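You operate a simulated robot arm through the tools that you are given. There is no shell and no other tool. Be economical: measure what you need, move in short steps, check, and stop when the job is done.

Carry out the task below with a simulated robot arm. There is one attempt and no reset: what you move stays moved.

## Task
Give the brown pot 3 pumps of the sauce on the green sign and put a lid on it.
Fine: turn it round to the yellow marker.

It is judged by the outcome, as a careful person would: the job done as asked, and still so three seconds after it is handed in. It fails if anything else is knocked over, pushed out of place, dropped, spilled or broken. Lids that push on must go on centred and level and be pressed home; caps that screw on are set level and turned clockwise until they are tight.

## Robot
A 6-joint arm with a two-finger parallel gripper, fixed in place. Base frame: the origin is at the foot of the arm, x ahead of it, y to its left, z up; the work surface is at about z = 0. Units: mm, degrees, N and s.
With the tool pointing down near the work surface it reaches from about 140 to 580 mm from the base axis. Its first joint turns from -66.0 to 66.0 degrees. Payload 2.1 kg.
The tool frame sits at the grasp point between the pads (the TCP): z along the fingers, y along the line on which they close. The tips reach 30 mm beyond it. The gripper opens to 94 mm. The fingers are 28 mm wide and 10 mm thick; the gripper's body (50 by 96 mm) begins 55 mm behind the TCP.
Orientation is that of the tool frame in the base frame, as a unit quaternion [w, x, y, z]. With the fingers straight down and closing along the base's y, the tool's x points along the base's -x, its y along +y and its z along -z.

## Interface
- The arm moves only by the tool step_arm. Its argument "series" is a list of rows, each a list of 3 entries, a list of its own where there are three numbers: the shift along the tool's x, y, z in mm, then the turn, a rotation vector about the tool's x, y, z in degrees, then the finger opening in mm, from 0 to 94. In form: [[[dx, dy, dz], [ax, ay, az], claw], ...]. A call has 1 to 12 rows; each row is the pose to reach, as a shift and turn from the pose commanded when the call began, along the tool's axes at that moment. Each row takes 0.2 s and may step no farther than 50 mm and 8.6 degrees from the row before; otherwise, or with a gripper value out of range, the whole call is refused. A pose out of reach is approached as far as the arm can. The call stops where the force on the tool passes 90 N (or 10 N more than at its start, if that is more) or the arm is blocked; 0.2 s more then pass. The fingers move at their own pace (about 72 mm/s each) and stop on an object; they squeeze with about 36 N. The grip force told is the motor's: it shows also when the fingers shut on nothing. Time passes only in rows, and 0.2 s behind the last, so rows that repeat a pose let the fingers close. The reply holds the time, the measured pose of the TCP, the force on the tool along the base axes, the opening and the grip force, in the units named above and with some noise, and new pictures: "views" is both (left out), scene, wrist or none.
- Cameras (640 x 400 px; columns grow to the right, rows downward): "scene" is fixed at [35, -369.9, 476.7]; the picture's right is [0.82, -0.58, 0.00], its down [-0.32, -0.45, -0.84] and it looks along [0.48, 0.68, -0.55] (base axes); focal length 214 px, centre (320, 200). "wrist" rides on the gripper at [-37, 0, -58] in the tool frame; the picture's right is [0.00, -1.00, 0.00], its down [0.97, 0.00, -0.24] and it looks along [0.24, 0.00, 0.97] (tool axes); focal length 218 px, centre (320, 200).
- pixel_to_xyz(camera, pixels): for up to 12 pixels [column, row] of the newest picture of that camera ("zoom" is the newest enlarged one), the place [x, y, z] in the base frame of the surface seen there, good to about 2 mm, but the place of the scene camera against the robot may be out by one fixed shift of up to 25 mm in any direction. No time passes.
- enlarge(camera, box): a new picture of the part [left, top, right, bottom] of that camera's present view, enlarged. No time passes.
- close_job(): hands the job in; it is judged then, once.

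Work in short steps. Measure before you move; look again where a grasp or a placing could have gone wrong, and mend it. You have 80 turns and 120 pictures in all, those below and enlarged ones among them. Open the gripper and draw the arm clear of the work before you hand the job in, unless the task says otherwise; then end with one line.

The tools are called after ">>>" as a command line: name --argument value ..., lists and objects as JSON in quotes. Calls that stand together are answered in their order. step_arm: Moves the arm, as the interface text tells. Its arguments: {"type":"object","properties":{"series":{"type":"array","items":{"type":"array"}},"views":{"type":"string","enum":["both","scene","wrist","none"]}},"required":["series"]} The other tools are called the same way: pixel_to_xyz (camera, pixels) gives the place of the surface under pixels of a picture; enlarge (camera, box) takes an enlarged picture of a part of a camera's view; close_job () hands the job in.

At the start:

```text
clock: 0.0
ee_pos: [273.7, -55.6, 386.7]
tool_rot: [0.0, -0.001, 1.0, 0.0]
wrist_force: [-0.6, 0.3, 0.0]
grip_width: 93.8
grip_force: 0.1
```

scene: 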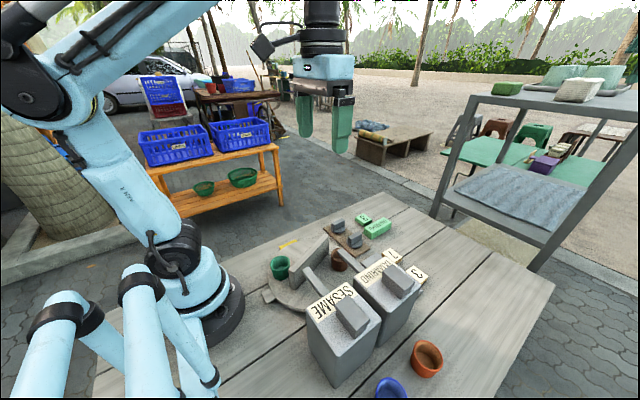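
wrist: 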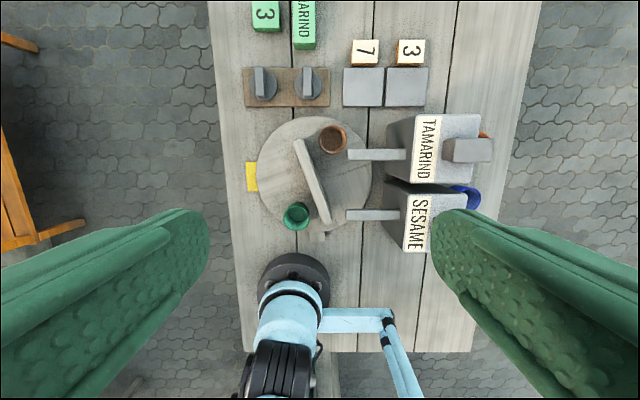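

I'll look closely at the wrist view's turntable and dispensers, and at the scene view of the same.

>>> enlarge --camera "wrist" --box '[220, 0, 520, 260]'

>>> enlarge --camera "scene" --box '[240, 200, 460, 400]'

>>> pixel_to_xyz --camera "wrist" --pixels '[[332, 139], [296, 216], [312, 180], [251, 177], [466, 150], [378, 155], [375, 215], [264, 84], [309, 84], [425, 150], [300, 140], [328, 220]]'

```text
1.54 times, centred on (370, 130) of wrist
```

zoom: 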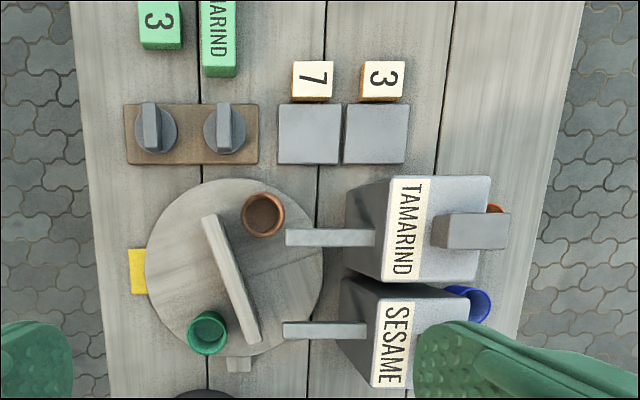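

```text
2.00 times, centred on (350, 300) of scene
```

zoom: 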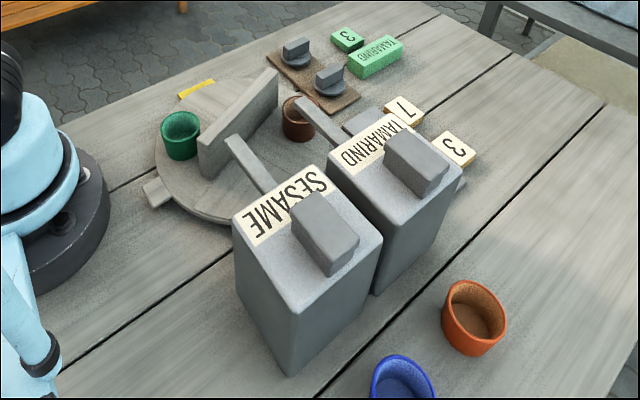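

```text
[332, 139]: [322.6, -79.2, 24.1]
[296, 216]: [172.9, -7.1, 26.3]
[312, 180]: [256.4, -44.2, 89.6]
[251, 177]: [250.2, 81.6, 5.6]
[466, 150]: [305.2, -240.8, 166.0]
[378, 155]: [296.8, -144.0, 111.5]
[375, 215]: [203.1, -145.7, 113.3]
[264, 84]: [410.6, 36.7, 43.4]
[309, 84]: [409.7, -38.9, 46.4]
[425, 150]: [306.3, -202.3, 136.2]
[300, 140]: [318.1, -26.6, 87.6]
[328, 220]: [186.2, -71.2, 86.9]
```

The green sign reads TAMARIND; its spout tip is near wrist (349,154) and the brown pot at (332,139). Measuring spout tips, pot rims, wall corners, pump head and tab.

>>> pixel_to_xyz --camera "wrist" --pixels '[[350, 154], [349, 215], [319, 138], [346, 138], [333, 126], [333, 152], [296, 143], [325, 222], [258, 173], [372, 178], [316, 236], [313, 119]]'

>>> pixel_to_xyz --camera "wrist" --pixels '[[445, 142], [445, 160], [490, 142], [490, 159], [264, 70], [264, 97], [309, 70], [309, 97], [250, 85], [290, 92], [247, 164], [257, 190]]'

>>> enlarge --camera "scene" --box '[245, 205, 345, 320]'

```text
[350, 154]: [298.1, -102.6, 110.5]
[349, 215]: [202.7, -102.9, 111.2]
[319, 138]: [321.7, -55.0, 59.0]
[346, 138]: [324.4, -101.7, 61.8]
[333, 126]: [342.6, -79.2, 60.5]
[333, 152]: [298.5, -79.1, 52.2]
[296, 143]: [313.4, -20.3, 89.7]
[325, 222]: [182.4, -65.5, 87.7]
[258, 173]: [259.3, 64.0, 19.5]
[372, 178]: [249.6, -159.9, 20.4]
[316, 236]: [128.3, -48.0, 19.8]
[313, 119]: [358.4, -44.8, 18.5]
```

```text
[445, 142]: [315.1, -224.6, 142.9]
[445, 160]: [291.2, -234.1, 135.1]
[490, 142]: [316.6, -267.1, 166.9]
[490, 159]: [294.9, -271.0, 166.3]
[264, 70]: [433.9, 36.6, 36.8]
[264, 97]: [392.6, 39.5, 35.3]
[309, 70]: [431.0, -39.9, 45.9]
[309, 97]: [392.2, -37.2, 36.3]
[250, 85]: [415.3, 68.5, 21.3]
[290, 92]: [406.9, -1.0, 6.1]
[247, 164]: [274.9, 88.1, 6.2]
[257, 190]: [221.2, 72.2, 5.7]
```

```text
3.48 times, centred on (295, 262) of scene
```

zoom: 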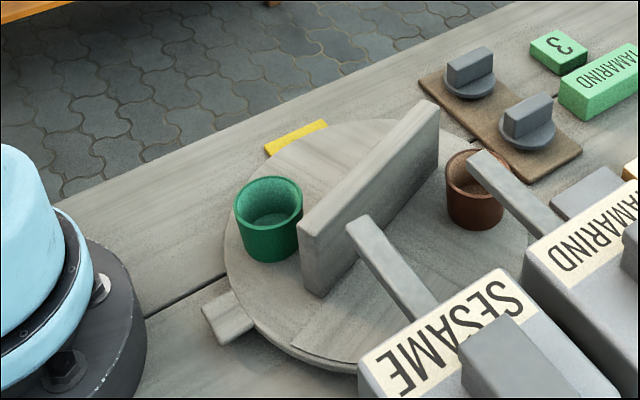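

Turntable centre ≈(246,-47), R 112, top z≈20; brown pot centre ≈(321,-78), r≈81; spout tip at (298,-103,110); wall runs 19° off x, top z 89. I move above the wall with the fingers aligned across it and look.

>>> step_arm --series '[[[10, 4, 40], [0, 0, -6], 50], [[20, 8, 80], [0, 0, -12], 45], [[26, 10, 120], [0, 0, -19], 45], [[26.7, 10, 160], [0, 0, -19], 45], [[26.7, 10, 180], [0, 0, -19], 45]]'

```text
clock: 1.2
ee_pos: [245.0, -44.7, 207.3]
tool_rot: [-0.001, -0.165, 0.986, 0.0]
wrist_force: [0.0, 0.6, 0.0]
grip_width: 44.8
grip_force: 0.1
```

scene: 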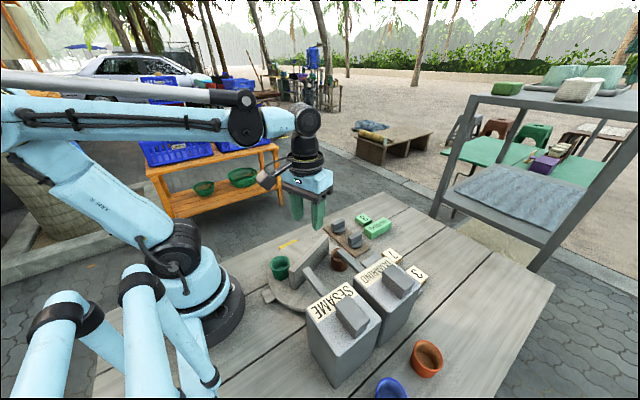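
wrist: 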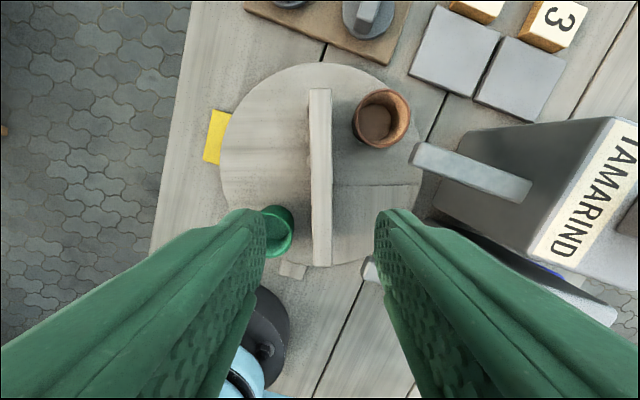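

Wall is upright at column ~319 so the fingers are aligned. Measuring wall, pot rim, spout tip, tab and dispenser face from here.

>>> pixel_to_xyz --camera "wrist" --pixels '[[310, 91], [330, 91], [314, 262], [331, 262], [353, 118], [409, 118], [383, 91], [383, 146], [414, 155], [424, 144], [292, 270], [375, 120]]'

>>> pixel_to_xyz --camera "wrist" --pixels '[[221, 160], [320, 64], [417, 170], [440, 190], [215, 137], [470, 150], [450, 205], [372, 270], [282, 245], [368, 20]]'

>>> enlarge --camera "wrist" --box '[240, 0, 480, 150]'

```text
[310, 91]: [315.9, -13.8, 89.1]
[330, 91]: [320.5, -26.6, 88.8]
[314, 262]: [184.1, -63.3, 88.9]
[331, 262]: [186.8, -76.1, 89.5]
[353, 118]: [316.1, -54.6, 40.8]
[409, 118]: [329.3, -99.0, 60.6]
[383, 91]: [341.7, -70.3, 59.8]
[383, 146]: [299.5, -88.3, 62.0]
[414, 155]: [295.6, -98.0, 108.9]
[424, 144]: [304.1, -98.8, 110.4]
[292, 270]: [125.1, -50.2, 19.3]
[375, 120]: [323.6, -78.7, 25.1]
```

```text
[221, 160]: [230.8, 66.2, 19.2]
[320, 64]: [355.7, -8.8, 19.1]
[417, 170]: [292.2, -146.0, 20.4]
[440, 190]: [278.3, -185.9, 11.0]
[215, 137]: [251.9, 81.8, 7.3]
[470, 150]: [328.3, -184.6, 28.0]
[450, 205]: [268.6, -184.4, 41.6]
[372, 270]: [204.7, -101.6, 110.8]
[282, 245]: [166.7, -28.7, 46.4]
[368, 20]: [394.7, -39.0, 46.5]
```

```text
2.67 times, centred on (360, 75) of wrist
```

zoom: 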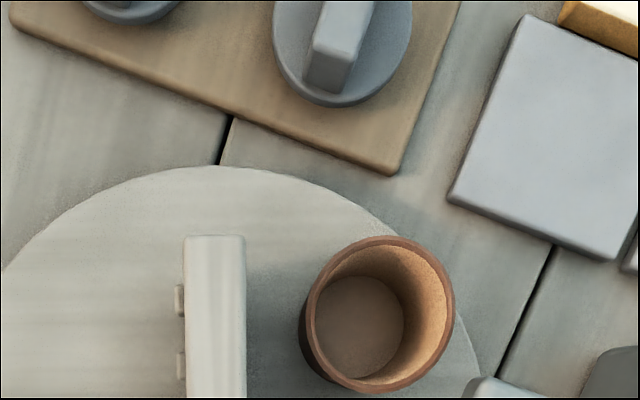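

Small pegs show on the wall's left flank at zoom (180,300) and (180,365); I check their height so the fingers clear them.

>>> pixel_to_xyz --camera "zoom" --pixels '[[180, 300], [180, 367], [340, 50], [340, 100], [278, 50], [408, 50], [340, 15], [100, 60]]'

>>> enlarge --camera "wrist" --box '[250, 80, 410, 290]'

```text
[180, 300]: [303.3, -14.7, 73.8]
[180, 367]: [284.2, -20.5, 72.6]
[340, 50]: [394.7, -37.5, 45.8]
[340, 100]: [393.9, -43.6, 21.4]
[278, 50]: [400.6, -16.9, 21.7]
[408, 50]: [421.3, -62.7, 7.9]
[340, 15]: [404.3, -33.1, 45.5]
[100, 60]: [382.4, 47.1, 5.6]
```

```text
1.90 times, centred on (330, 185) of wrist
```

zoom: 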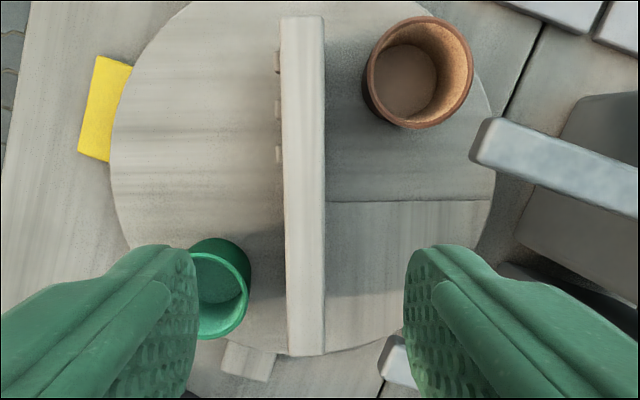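

Pegs are at z≈73 and ≥20 mm from the centre, so gripping at the centre clears them. I descend astride the wall to z≈80 and close.

>>> step_arm --series '[[[0.4, -2.7, 40], [0, 0, -1.5], 45], [[0.4, -2.7, 80], [0, 0, -1.5], 45], [[0.4, -2.7, 110], [0, 0, -1.5], 45], [[0.4, -2.7, 127], [0, 0, -1.5], 45], [[0.4, -2.7, 127], [0, 0, -1.5], 5], [[0.4, -2.7, 127], [0, 0, -1.5], 5], [[0.4, -2.7, 127], [0, 0, -1.5], 5]]'

```text
clock: 2.8
ee_pos: [245.4, -47.2, 80.4]
tool_rot: [0.001, -0.179, 0.984, 0.003]
wrist_force: [-6.6, 28.3, -8.5]
grip_width: 22.7
grip_force: 45.1
```

scene: 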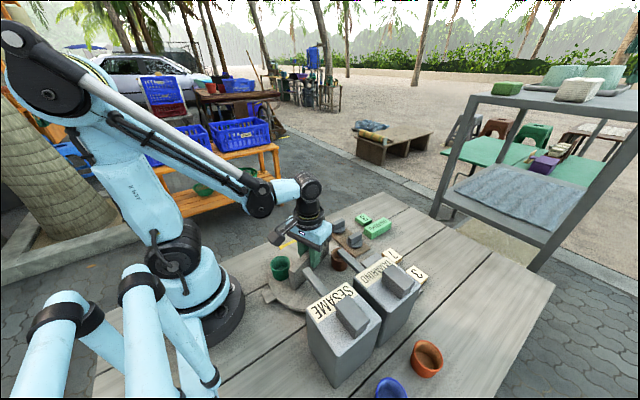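
wrist: 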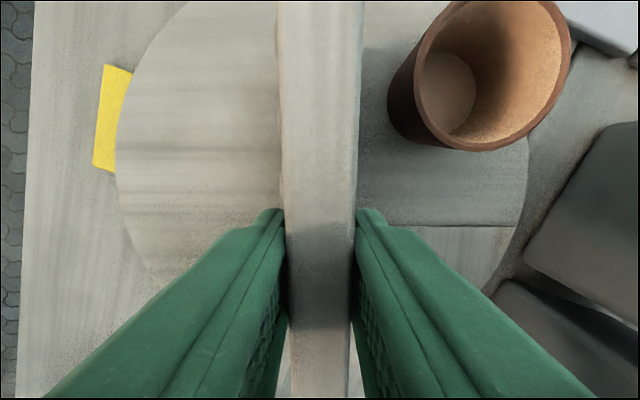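

The opening reads 22.7 mm on a ~14 mm wall with 28 N sideways, so I look closer before turning.

>>> enlarge --camera "wrist" --box '[220, 100, 430, 400]'

>>> enlarge --camera "scene" --box '[255, 200, 365, 310]'

```text
1.33 times, centred on (325, 250) of wrist
```

zoom: 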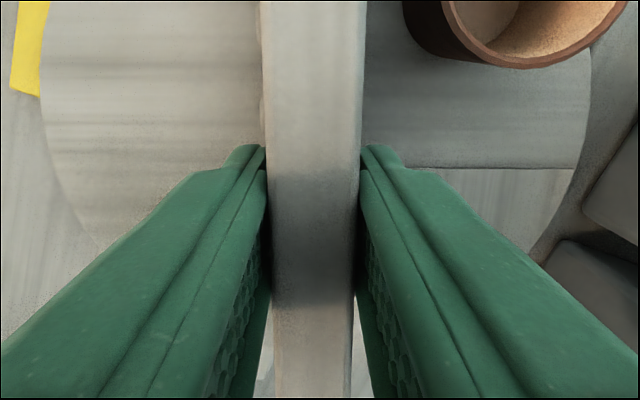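

```text
3.64 times, centred on (310, 255) of scene
```

zoom: 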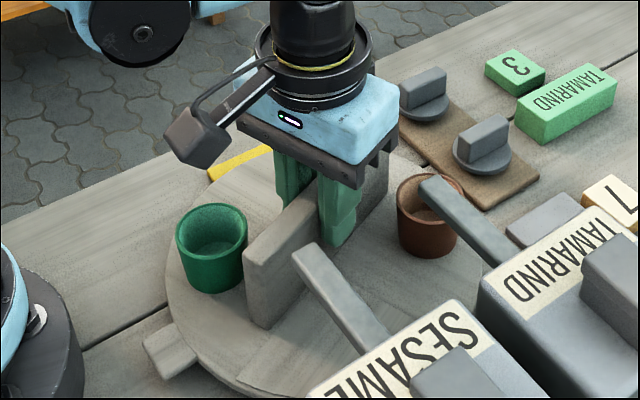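

Both fingers straddle the wall evenly; I try a small 8° clockwise turn (seen from above) with a slight shift to relax the side force.

>>> step_arm --series '[[[0, 1.5, 0], [0, 0, 0], 5], [[0, 1.5, 0], [0, 0, 4], 5], [[0, 1.5, 0], [0, 0, 8], 5]]'

```text
clock: 3.6
ee_pos: [245.6, -47.1, 80.8]
tool_rot: [-0.001, -0.109, 0.994, 0.002]
wrist_force: [-24.0, 26.5, -20.9]
grip_width: 22.6
grip_force: 44.8
```

scene: 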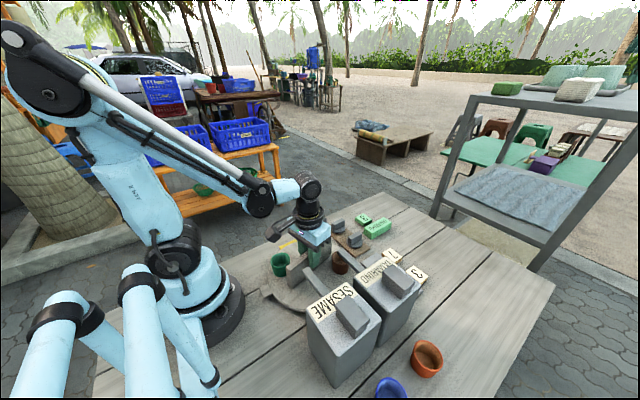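
wrist: 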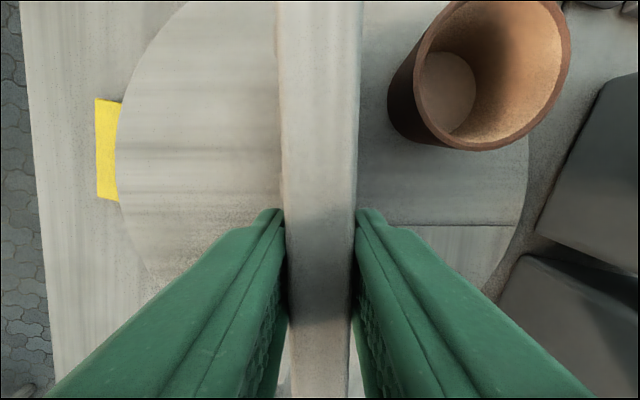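

The disc turned cleanly with wall and pots together. I continue ~17.5° so the brown pot comes under the tamarind spout, easing the side load.

>>> step_arm --series '[[[1, 1.5, 0.7], [0, 0, 4], 5], [[1, 1.5, 0.7], [0, 0, 8], 5], [[1, 1.5, 0.7], [0, 0, 12], 5], [[1, 1.5, 0.7], [0, 0, 16], 5], [[1, 1.5, 0.7], [0, 0, 17.5], 5], [[1, 1.5, 0.7], [0, 0, 17.5], 5]]'

```text
clock: 5.0
ee_pos: [245.2, -45.7, 80.3]
tool_rot: [-0.002, 0.044, 0.999, 0.003]
wrist_force: [-9.0, 30.0, 25.7]
grip_width: 22.4
grip_force: 44.9
```

scene: 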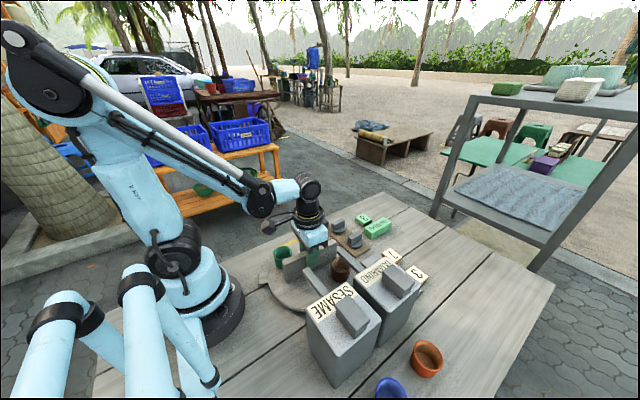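
wrist: 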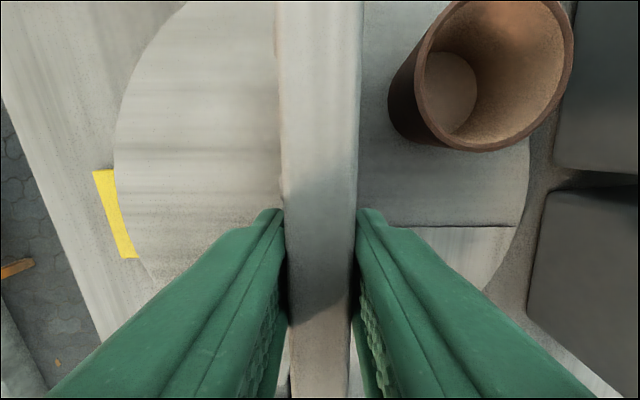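

The tool has turned to about +5° total (−25.7° of disc). I open, lift, and check the pot under the spout.

>>> step_arm --series '[[[0, 0, 0], [0, 0, 0], 45], [[0, 0, 0], [0, 0, 0], 45], [[0, 0, -30], [0, 0, 0], 45], [[0, 0, -80], [0, 0, 0], 45], [[0, 0, -125], [0, 0, 0], 45], [[0, 0, -140], [0, 0, 0], 45]]'

>>> enlarge --camera "scene" --box '[255, 210, 425, 320]'

```text
clock: 6.4
ee_pos: [244.5, -47.0, 219.9]
tool_rot: [0.0, 0.044, 0.999, 0.0]
wrist_force: [-0.3, 0.5, -0.3]
grip_width: 45.2
grip_force: 0.1
```

scene: 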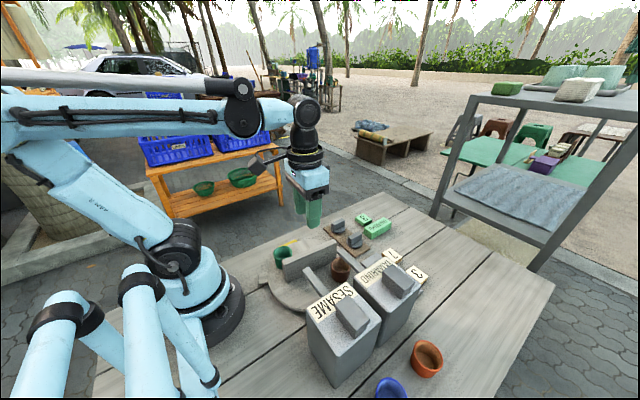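
wrist: 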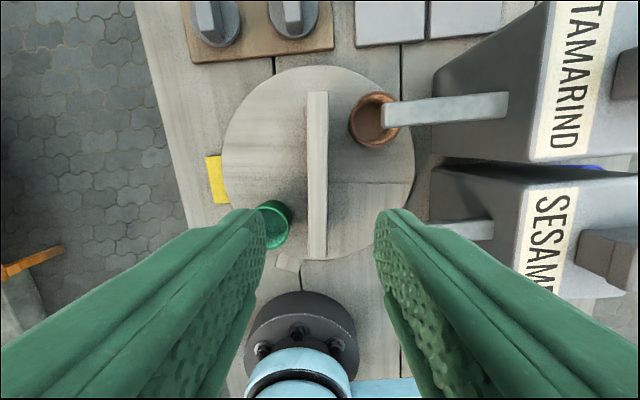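

```text
3.64 times, centred on (340, 265) of scene
```

zoom: 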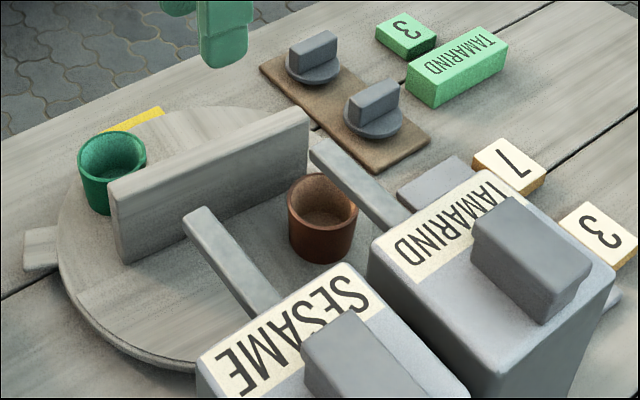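

Brown pot is now at wrist (372,118) with the spout tip at (385,112). I measure their true places.

>>> pixel_to_xyz --camera "wrist" --pixels '[[350, 115], [368, 93], [372, 145], [365, 120], [384, 103], [386, 124], [288, 262], [310, 95], [326, 95], [307, 256], [324, 257], [217, 180]]'

>>> enlarge --camera "wrist" --box '[320, 70, 440, 170]'

```text
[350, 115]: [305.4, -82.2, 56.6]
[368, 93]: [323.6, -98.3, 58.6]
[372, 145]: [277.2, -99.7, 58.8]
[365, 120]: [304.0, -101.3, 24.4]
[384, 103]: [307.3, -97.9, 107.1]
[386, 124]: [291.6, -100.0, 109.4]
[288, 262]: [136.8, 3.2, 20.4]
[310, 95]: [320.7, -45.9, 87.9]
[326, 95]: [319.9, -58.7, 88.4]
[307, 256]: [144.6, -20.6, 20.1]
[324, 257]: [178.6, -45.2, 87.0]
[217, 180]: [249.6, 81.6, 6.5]
```

```text
4.00 times, centred on (380, 120) of wrist
```

zoom: 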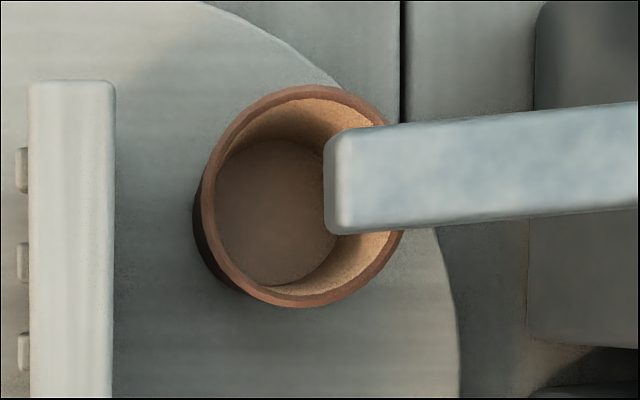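

The disc tab turns with it; the pot centre is ≈(300.5,-103) and the spout ends at (299.5,-98.5): the outlet lies over the pot. Now I rise and go over the TAMARIND pump with fingers closed.

>>> step_arm --series '[[[0, 0, -40], [0, 0, 0], 20], [[0, 0, -80], [0, 0, -2], 0], [[-16, -45, -80], [0, 0, -4], 0], [[-32, -90, -80], [0, 0, -5], 0], [[-48, -135, -80], [0, 0, -5], 0], [[-66, -180, -80], [0, 0, -5], 0], [[-66, -180, -80], [0, 0, -5], 0]]' --views "wrist"

```text
clock: 8.0
ee_pos: [296.1, -233.1, 299.5]
tool_rot: [0.0, 0.0, 1.0, 0.001]
wrist_force: [-0.3, 0.1, -0.5]
grip_width: 0.0
grip_force: 33.4
```

wrist: 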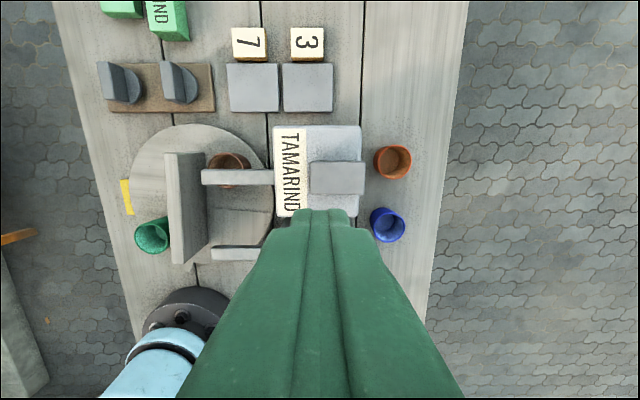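

The pump head spans (310..365, 161..194). Measuring its corners.

>>> pixel_to_xyz --camera "wrist" --pixels '[[313, 165], [361, 165], [313, 191], [361, 191], [337, 178], [280, 135], [355, 135], [350, 205]]'

```text
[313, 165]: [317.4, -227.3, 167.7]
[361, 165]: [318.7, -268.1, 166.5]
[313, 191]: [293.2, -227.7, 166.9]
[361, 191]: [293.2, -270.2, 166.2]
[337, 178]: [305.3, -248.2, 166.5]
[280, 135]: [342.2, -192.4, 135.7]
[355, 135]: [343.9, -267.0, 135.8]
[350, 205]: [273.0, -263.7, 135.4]
```

Pump head centre is (305.5,-248.5), top z 166.5. I move to just above it.

>>> step_arm --series '[[[-5, -8, 40], [0, 0, 0], 0], [[-9.4, -15.4, 80], [0, 0, 0], 0], [[-9.4, -15.4, 98], [0, 0, 0], 0], [[-9.4, -15.4, 98], [0, 0, 0], 0]]' --views "scene"

```text
clock: 9.0
ee_pos: [305.9, -247.9, 202.1]
tool_rot: [0.001, -0.001, 1.0, 0.0]
wrist_force: [-0.1, -1.0, 0.2]
grip_width: 0.0
grip_force: 33.0
```

scene: 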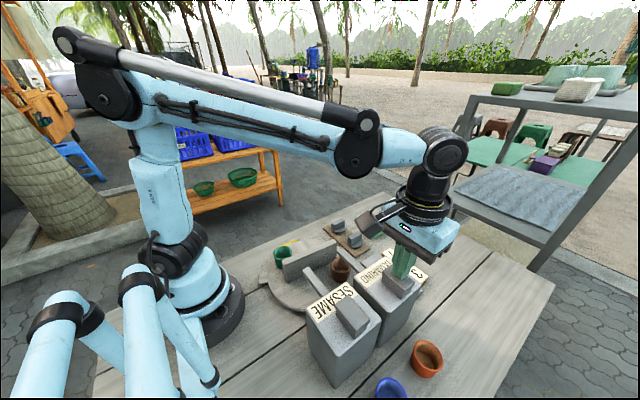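

The closed tips are centred over the head. First stroke: press down gradually and read the force.

>>> step_arm --series '[[[0, 0, 5], [0, 0, 0], 0], [[0, 0, 9], [0, 0, 0], 0], [[0, 0, 13], [0, 0, 0], 0], [[0, 0, 17], [0, 0, 0], 0]]' --views "scene"

```text
clock: 10.0
ee_pos: [305.2, -246.5, 185.0]
tool_rot: [-0.001, 0.0, 1.0, 0.0]
wrist_force: [-0.8, -0.7, 4.0]
grip_width: 0.1
grip_force: 33.1
```

scene: 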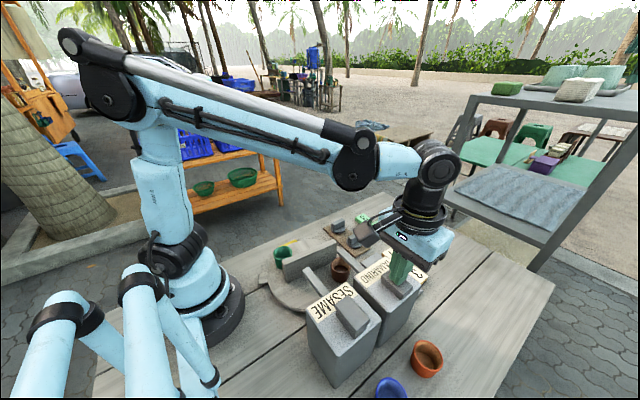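

The head has sunk ~11 mm with only 4 N of spring force. I press on until a hard stop.

>>> step_arm --series '[[[0, 0, 3], [0, 0, 0], 0], [[0, 0, 6], [0, 0, 0], 0], [[0, 0, 9], [0, 0, 0], 0], [[0, 0, 9], [0, 0, 0], 0]]' --views "scene"

>>> enlarge --camera "scene" --box '[300, 210, 460, 320]'

```text
clock: 11.0
ee_pos: [304.6, -247.0, 177.5]
tool_rot: [0.0, 0.0, 1.0, 0.001]
wrist_force: [2.0, 4.1, 59.2]
grip_width: 0.0
grip_force: 32.7
```

scene: 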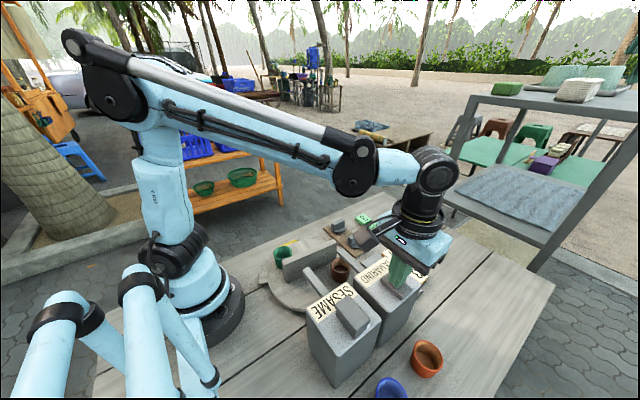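

```text
3.64 times, centred on (380, 265) of scene
```

zoom: 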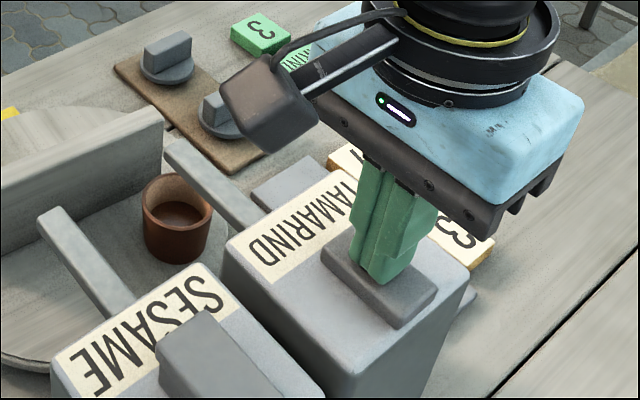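

Hard stop at 59 N, stroke ≈18 mm; sauce appears in the pot at zoom (180,212). I let the head rise fully and check.

>>> step_arm --series '[[[0, 0, -10], [0, 0, 0], 0], [[0, 0, -20], [0, 0, 0], 0], [[0, 0, -28], [0, 0, 0], 0], [[0, 0, -28], [0, 0, 0], 0], [[0, 0, -28], [0, 0, 0], 0]]' --views "scene"

>>> enlarge --camera "scene" --box '[300, 210, 460, 320]'

```text
clock: 12.2
ee_pos: [305.1, -246.2, 203.1]
tool_rot: [0.001, 0.0, 1.0, 0.0]
wrist_force: [-0.8, -1.1, -0.2]
grip_width: 0.0
grip_force: 32.7
```

scene: 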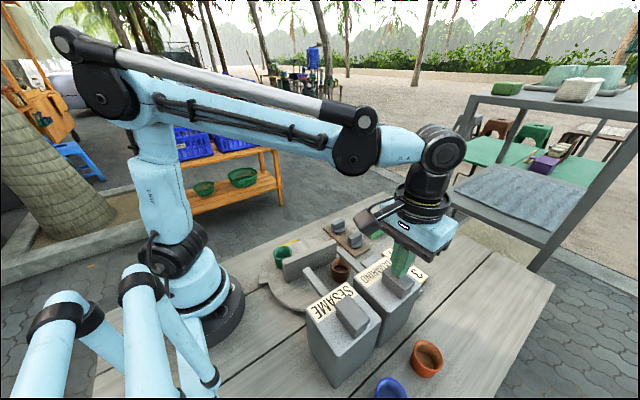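

```text
3.64 times, centred on (380, 265) of scene
```

zoom: 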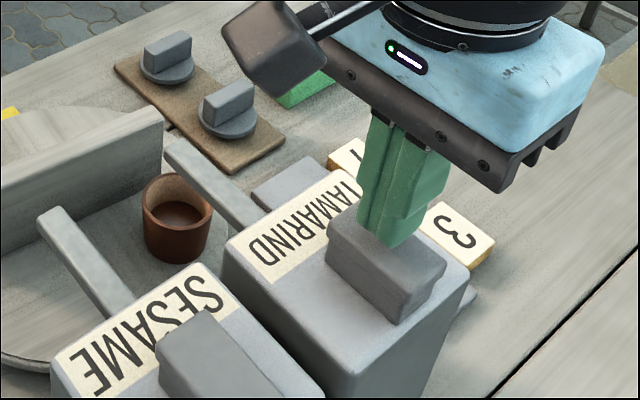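

One dose is in and the head is back up. Second full stroke and release.

>>> step_arm --series '[[[0, 0, 6], [0, 0, 0], 0], [[0, 0, 12], [0, 0, 0], 0], [[0, 0, 18], [0, 0, 0], 0], [[0, 0, 23], [0, 0, 0], 0], [[0, 0, 27], [0, 0, 0], 0], [[0, 0, 27], [0, 0, 0], 0], [[0, 0, 15], [0, 0, 0], 0], [[0, 0, 5], [0, 0, 0], 0], [[0, 0, -1], [0, 0, 0], 0], [[0, 0, -1], [0, 0, 0], 0], [[0, 0, -1], [0, 0, 0], 0]]' --views "scene"

>>> enlarge --camera "scene" --box '[300, 210, 460, 320]'

```text
clock: 14.6
ee_pos: [305.6, -248.3, 204.8]
tool_rot: [0.0, 0.0, 1.0, 0.0]
wrist_force: [-0.5, -0.5, -0.3]
grip_width: 0.0
grip_force: 33.1
```

scene: 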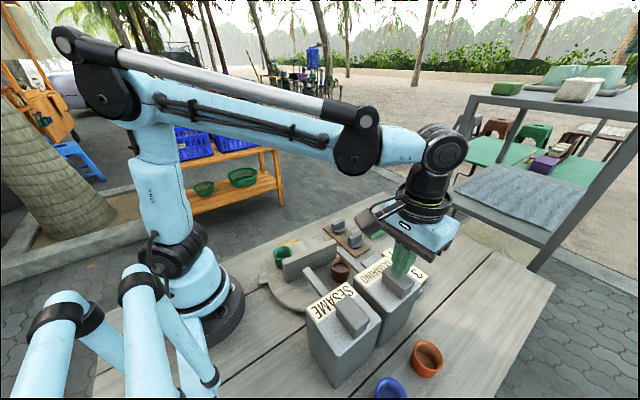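

```text
3.64 times, centred on (380, 265) of scene
```

zoom: 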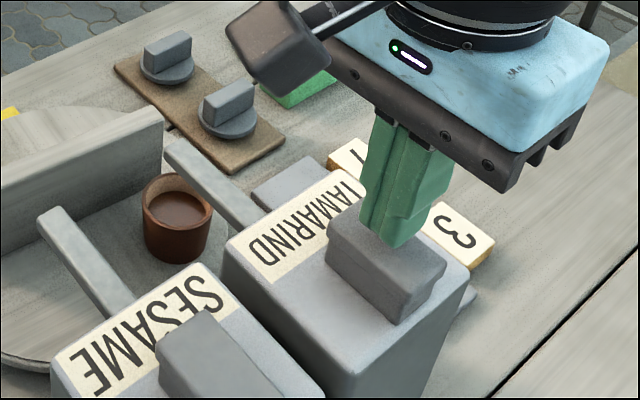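

The level rose again (second dose). Third and last stroke.

>>> step_arm --series '[[[0, 0, 6], [0, 0, 0], 0], [[0, 0, 12], [0, 0, 0], 0], [[0, 0, 18], [0, 0, 0], 0], [[0, 0, 24], [0, 0, 0], 0], [[0, 0, 28], [0, 0, 0], 0], [[0, 0, 28], [0, 0, 0], 0], [[0, 0, 15], [0, 0, 0], 0], [[0, 0, 5], [0, 0, 0], 0], [[0, 0, -1], [0, 0, 0], 0], [[0, 0, -1], [0, 0, 0], 0], [[0, 0, -1], [0, 0, 0], 0]]' --views "scene"

>>> enlarge --camera "scene" --box '[300, 210, 460, 320]'

```text
clock: 17.0
ee_pos: [305.2, -245.2, 206.7]
tool_rot: [0.0, 0.0, 1.0, 0.0]
wrist_force: [-0.2, 0.4, 0.0]
grip_width: 0.0
grip_force: 33.5
```

scene: 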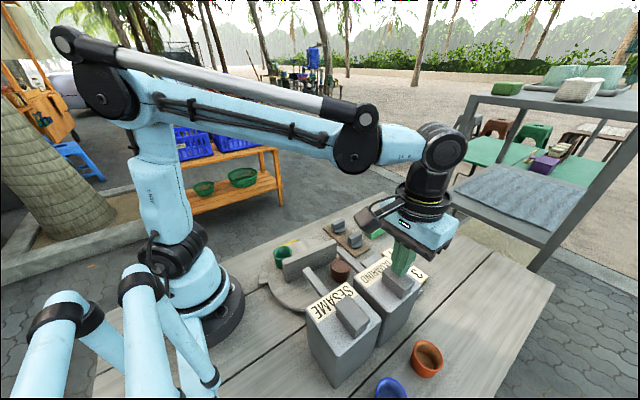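

```text
3.64 times, centred on (380, 265) of scene
```

zoom: 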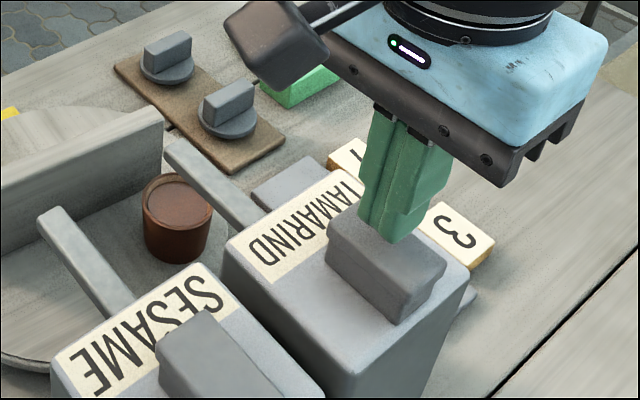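

Three doses are in, near the brim, pot not overflowing. Now I go back above the wall, aligned to its −5° direction, opening to 45.

>>> step_arm --series '[[[0, 0, -40], [0, 0, 0], 0], [[14, 48, -40], [0, 0, 0], 0], [[28, 95, -40], [0, 0, 2], 20], [[42, 142, -40], [0, 0, 4], 45], [[58, 188, -40], [0, 0, 5], 45], [[58, 200, -10], [0, 0, 5], 45], [[58, 200, -10], [0, 0, 5], 45]]' --views "wrist"

```text
clock: 18.6
ee_pos: [247.5, -43.8, 218.6]
tool_rot: [0.0, 0.043, 0.999, -0.001]
wrist_force: [0.0, -0.1, 0.2]
grip_width: 44.9
grip_force: 0.0
```

wrist: 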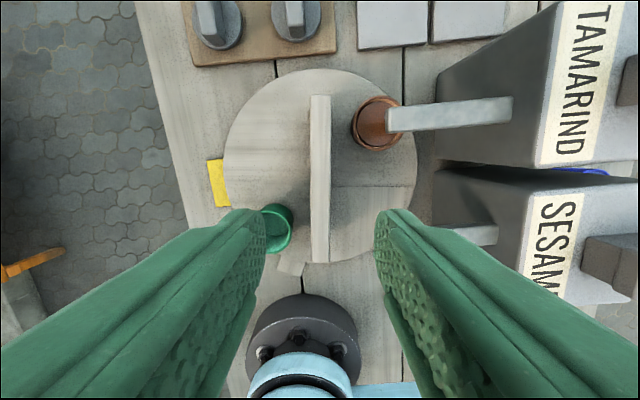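

Wall centred at column ~320; I shift 2.5 mm to the disc axis, descend to z≈80 and grip.

>>> step_arm --series '[[[0.5, -2.5, 40], [0, 0, 0], 45], [[0.5, -2.5, 80], [0, 0, 0], 45], [[0.5, -2.5, 120], [0, 0, 0], 45], [[0.5, -2.5, 138], [0, 0, 0], 45], [[0.5, -2.5, 138], [0, 0, 0], 25], [[0.5, -2.5, 138], [0, 0, 0], 5], [[0.5, -2.5, 138], [0, 0, 0], 5], [[0.5, -2.5, 138], [0, 0, 0], 5]]' --views "wrist"

```text
clock: 20.4
ee_pos: [245.8, -45.4, 79.2]
tool_rot: [0.001, 0.042, 0.999, 0.006]
wrist_force: [4.6, 37.2, -18.1]
grip_width: 25.9
grip_force: 18.9
```

wrist: 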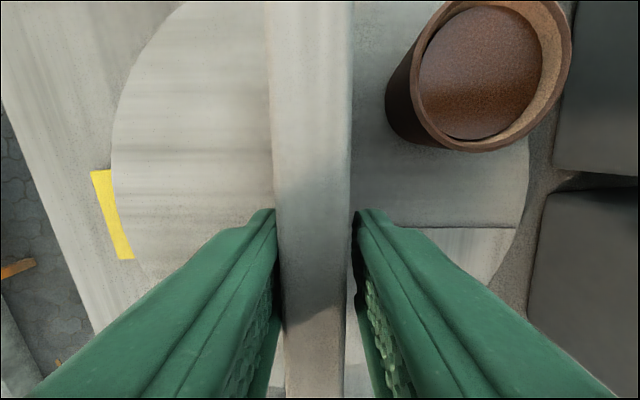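

Only the left finger is bearing; the wall lies toward +y. I open a bit, shift +5 mm, and close again.

>>> step_arm --series '[[[0, 0, 0], [0, 0, 0], 40], [[0, 2.5, 0], [0, 0, 0], 40], [[0, 5, 0], [0, 0, 0], 40], [[0, 5, 0], [0, 0, 0], 20], [[0, 5, 0], [0, 0, 0], 5], [[0, 5, 0], [0, 0, 0], 5], [[0, 5, 0], [0, 0, 0], 5]]' --views "wrist"

```text
clock: 22.0
ee_pos: [245.5, -45.1, 79.8]
tool_rot: [-0.001, 0.043, 0.999, 0.0]
wrist_force: [0.6, -6.4, -1.5]
grip_width: 22.2
grip_force: 44.7
```

wrist: 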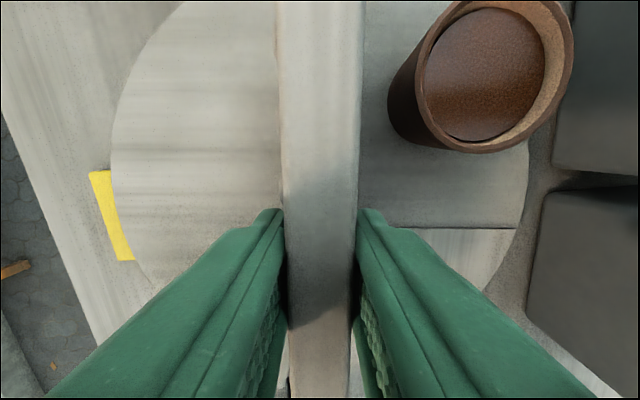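

Evenly gripped now (side load −6 N). I turn counter-clockwise gently, 60° in 5° rows.

>>> step_arm --series '[[[0, 0, 0], [0, 0, -3], 5], [[0, 0, 0], [0, 0, -8], 5], [[0, 0, 0], [0, 0, -13], 5], [[0, 0, 0], [0, 0, -18], 5], [[0, 0, 0], [0, 0, -24], 5], [[0, 0, 0], [0, 0, -30], 5], [[0, 0, 0], [0, 0, -36], 5], [[0, 0, 0], [0, 0, -42], 5], [[0, 0, 0], [0, 0, -48], 5], [[0, 0, 0], [0, 0, -53], 5], [[0, 0, 0], [0, 0, -57], 5], [[0, 0, 0], [0, 0, -60], 5]]'

```text
clock: 24.6
ee_pos: [247.4, -48.3, 78.1]
tool_rot: [-0.003, -0.461, 0.887, -0.009]
wrist_force: [12.7, -54.8, 2.3]
grip_width: 22.3
grip_force: 44.8
```

scene: 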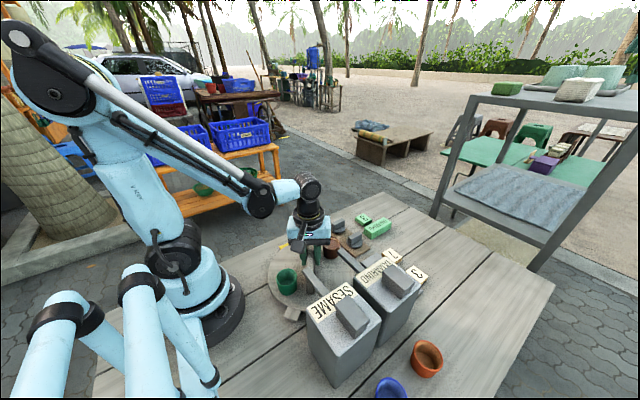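
wrist: 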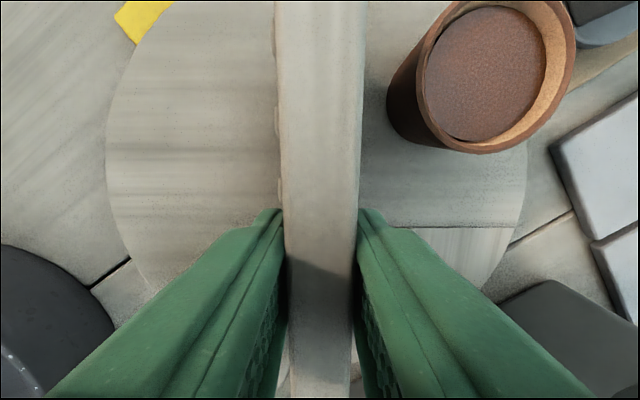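

The drift under load implies the true axis is ≈(250,-45.3). I first relax the side load, then turn a further 60° along the proper arc.

>>> step_arm --series '[[[2, -4.2, 0], [0, 0, 0], 5], [[2, -4.6, 0], [0, 0, -5], 5], [[2, -5, 0], [0, 0, -10], 5], [[1.9, -5.3, 0], [0, 0, -15], 5], [[1.6, -5.9, 0], [0, 0, -22.5], 5], [[1.3, -6.4, 0], [0, 0, -30], 5], [[0.9, -6.8, 0], [0, 0, -37], 5], [[0.5, -7.3, 0], [0, 0, -45], 5], [[0.1, -7.6, 0], [0, 0, -51], 5], [[-0.3, -7.8, 0], [0, 0, -56], 5], [[-0.6, -8, 0], [0, 0, -60], 5], [[-0.6, -8, 0], [0, 0, -60], 5]]'

```text
clock: 27.2
ee_pos: [251.3, -47.7, 78.2]
tool_rot: [0.002, 0.844, -0.536, -0.004]
wrist_force: [-29.0, 7.0, -23.2]
grip_width: 22.2
grip_force: 45.2
```

scene: 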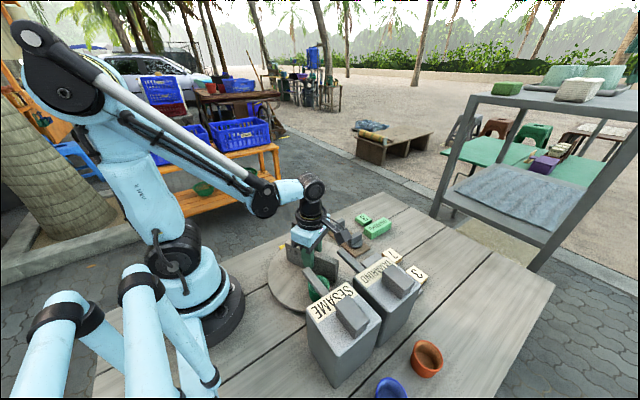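
wrist: 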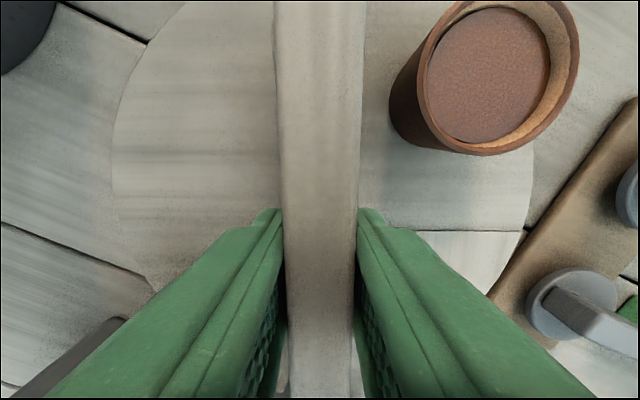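

Yaw is 115°, pot at ≈71°, load small. I turn the remaining ~18°.

>>> step_arm --series '[[[-0.3, 0, 0], [0, 0, -4], 5], [[-0.5, 0, 0], [0, 0, -9], 5], [[-0.7, -0.3, 0], [0, 0, -14], 5], [[-0.7, -0.3, 0], [0, 0, -18], 5], [[-0.7, -0.3, 0], [0, 0, -18], 5], [[-0.7, -0.3, 0], [0, 0, -18], 45], [[-0.7, -0.3, 0], [0, 0, -18], 45], [[-0.7, -0.3, -30], [0, 0, -18], 45], [[-0.7, -0.3, -75], [0, 0, -18], 45], [[-0.7, -0.3, -120], [0, 0, -18], 45], [[-0.7, -0.3, -150], [0, 0, -18], 45]]'

```text
clock: 29.6
ee_pos: [253.9, -47.6, 230.4]
tool_rot: [0.0, 0.917, -0.399, 0.0]
wrist_force: [0.4, 0.4, -0.2]
grip_width: 44.7
grip_force: 0.1
```

scene: 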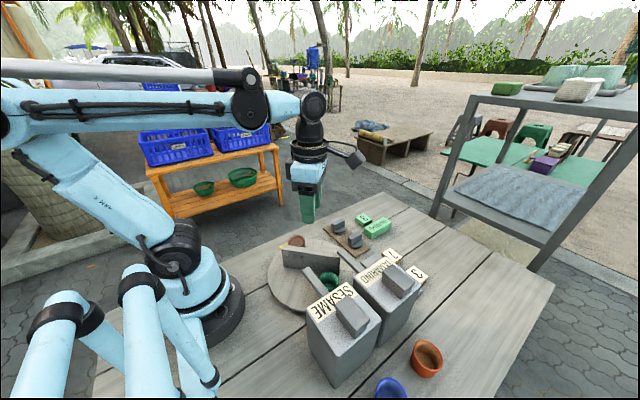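
wrist: 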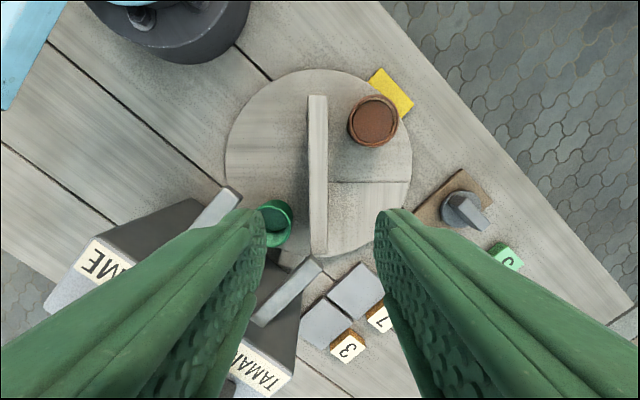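

The brown pot at (373,120) now sits near the yellow marker (392,93). Measuring both against the axis.

>>> pixel_to_xyz --camera "wrist" --pixels '[[349, 118], [397, 118], [372, 97], [372, 145], [373, 120], [392, 93], [378, 72], [408, 108], [226, 165], [318, 70], [411, 160], [318, 256]]'

>>> enlarge --camera "wrist" --box '[330, 50, 490, 150]'

```text
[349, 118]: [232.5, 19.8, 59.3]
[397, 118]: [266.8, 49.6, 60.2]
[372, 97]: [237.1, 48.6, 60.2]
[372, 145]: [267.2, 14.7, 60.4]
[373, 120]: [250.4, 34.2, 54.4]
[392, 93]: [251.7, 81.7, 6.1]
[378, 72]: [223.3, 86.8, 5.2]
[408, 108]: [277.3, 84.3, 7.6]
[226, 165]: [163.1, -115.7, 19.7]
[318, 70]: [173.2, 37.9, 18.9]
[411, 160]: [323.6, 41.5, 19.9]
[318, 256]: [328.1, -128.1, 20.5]
```

```text
4.00 times, centred on (410, 100) of wrist
```

zoom: 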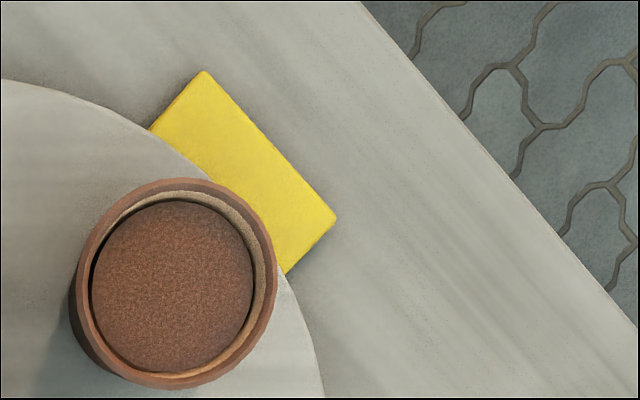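

Pot centre ≈(250.5,33) against marker centre x≈250 and axis x≈250: it is right at the marker. Next the lid at (411,37): I unwind the wrist while moving over there at height.

>>> step_arm --series '[[[2, -13, 0], [0, 0, 8.4], 45], [[4, -26, 0], [0, 0, 16.8], 45], [[6, -39, 0], [0, 0, 25.2], 45], [[9, -52, 0], [0, 0, 33.6], 45], [[11, -65, 0], [0, 0, 42], 45], [[14, -78, 0], [0, 0, 50.4], 45], [[16, -91, 0], [0, 0, 58.8], 45], [[18, -104, 0], [0, 0, 67.2], 45], [[20, -117, 0], [0, 0, 75.6], 45], [[23, -130, 0], [0, 0, 84], 45], [[25, -143, 0], [0, 0, 92.4], 45], [[27, -154, 0], [0, 0, 100.5], 45]]' --views "none"

```text
clock: 32.2
ee_pos: [385.7, 37.8, 227.8]
tool_rot: [0.0, -0.278, 0.961, 0.0]
wrist_force: [0.3, 0.2, -0.2]
grip_width: 45.0
grip_force: 0.0
```

Now the remaining 32° of unwinding and a look at the lid.

>>> step_arm --series '[[[0, 0, 0], [0, 0, 8], 45], [[0, 0, 0], [0, 0, 16], 45], [[0, 0, 0], [0, 0, 24], 45], [[0, 0, 0], [0, 0, 32.3], 45], [[0, 0, 0], [0, 0, 32.3], 45]]' --views "wrist"

>>> enlarge --camera "wrist" --box '[240, 60, 440, 220]'

```text
clock: 33.4
ee_pos: [385.3, 37.8, 226.4]
tool_rot: [0.0, -0.001, 1.0, 0.001]
wrist_force: [-0.4, -0.7, -1.1]
grip_width: 44.8
grip_force: 0.1
```

wrist: 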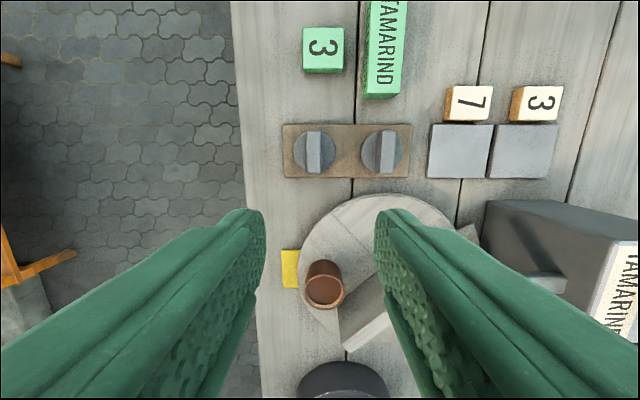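

```text
2.50 times, centred on (340, 140) of wrist
```

zoom: 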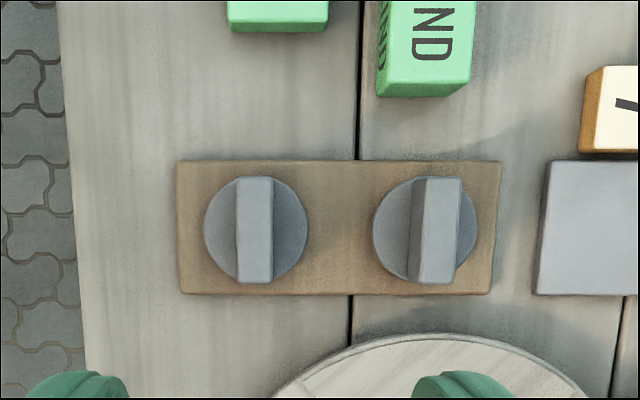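

The left lid's bar stands at zoom (255,228). I measure its bar and disc.

>>> pixel_to_xyz --camera "zoom" --pixels '[[241, 228], [270, 228], [255, 182], [255, 278], [255, 230], [212, 230], [303, 230], [225, 200], [290, 260], [206, 230], [225, 280], [340, 230]]'

```text
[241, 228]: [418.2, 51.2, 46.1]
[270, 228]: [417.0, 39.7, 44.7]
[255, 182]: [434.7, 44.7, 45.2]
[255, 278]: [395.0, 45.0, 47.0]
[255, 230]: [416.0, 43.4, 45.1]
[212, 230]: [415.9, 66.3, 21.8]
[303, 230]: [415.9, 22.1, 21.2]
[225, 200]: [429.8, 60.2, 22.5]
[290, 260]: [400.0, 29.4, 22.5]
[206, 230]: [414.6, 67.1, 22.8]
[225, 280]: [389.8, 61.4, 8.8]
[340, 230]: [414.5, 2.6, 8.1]
```

Bar centre ≈(415.5,45), top z 46, disc top z 22. I descend with tips to z≈26 either side of the bar and close.

>>> step_arm --series '[[[-15, 4, 40], [0, 0, 0], 45], [[-30, 7, 80], [0, 0, 0], 45], [[-30, 7, 120], [0, 0, 0], 45], [[-30, 7, 150], [0, 0, 0], 45], [[-30, 7, 169], [0, 0, 0], 45], [[-30, 7, 169], [0, 0, 0], 45]]' --views "wrist"

```text
clock: 34.8
ee_pos: [414.7, 46.7, 58.3]
tool_rot: [0.0, -0.002, 1.0, 0.0]
wrist_force: [-0.1, 1.2, 0.3]
grip_width: 45.2
grip_force: 0.0
```

wrist: 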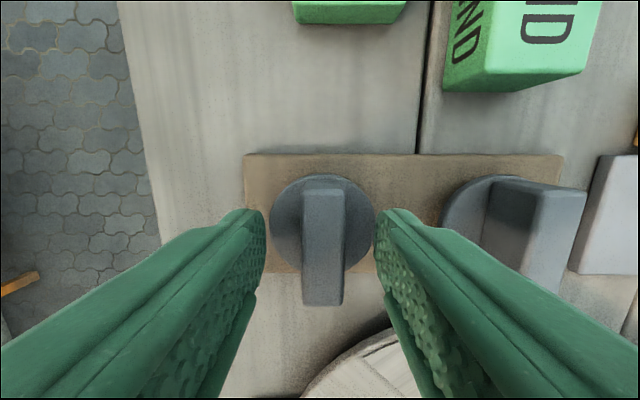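

The bar is between the fingers (col 323, ~1 mm right). I nudge and close.

>>> step_arm --series '[[[0, -1, 0], [0, 0, 0], 30], [[0, -1, 0], [0, 0, 0], 15], [[0, -1, 0], [0, 0, 0], 2], [[0, -1, 0], [0, 0, 0], 2], [[0, -1, 0], [0, 0, 0], 2]]' --views "wrist"

```text
clock: 36.0
ee_pos: [414.1, 44.6, 59.1]
tool_rot: [0.001, -0.002, 1.0, 0.0]
wrist_force: [-0.3, -0.1, -0.7]
grip_width: 14.3
grip_force: 35.5
```

wrist: 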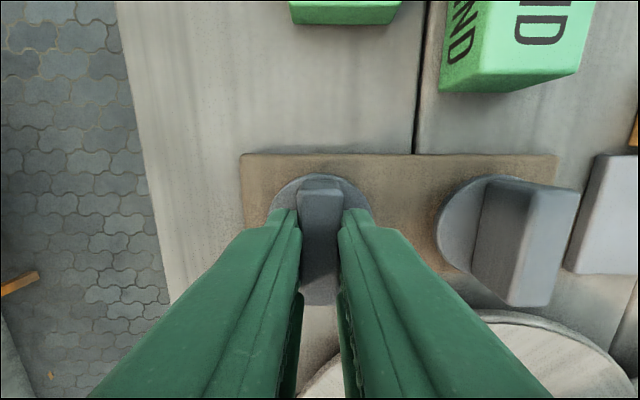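

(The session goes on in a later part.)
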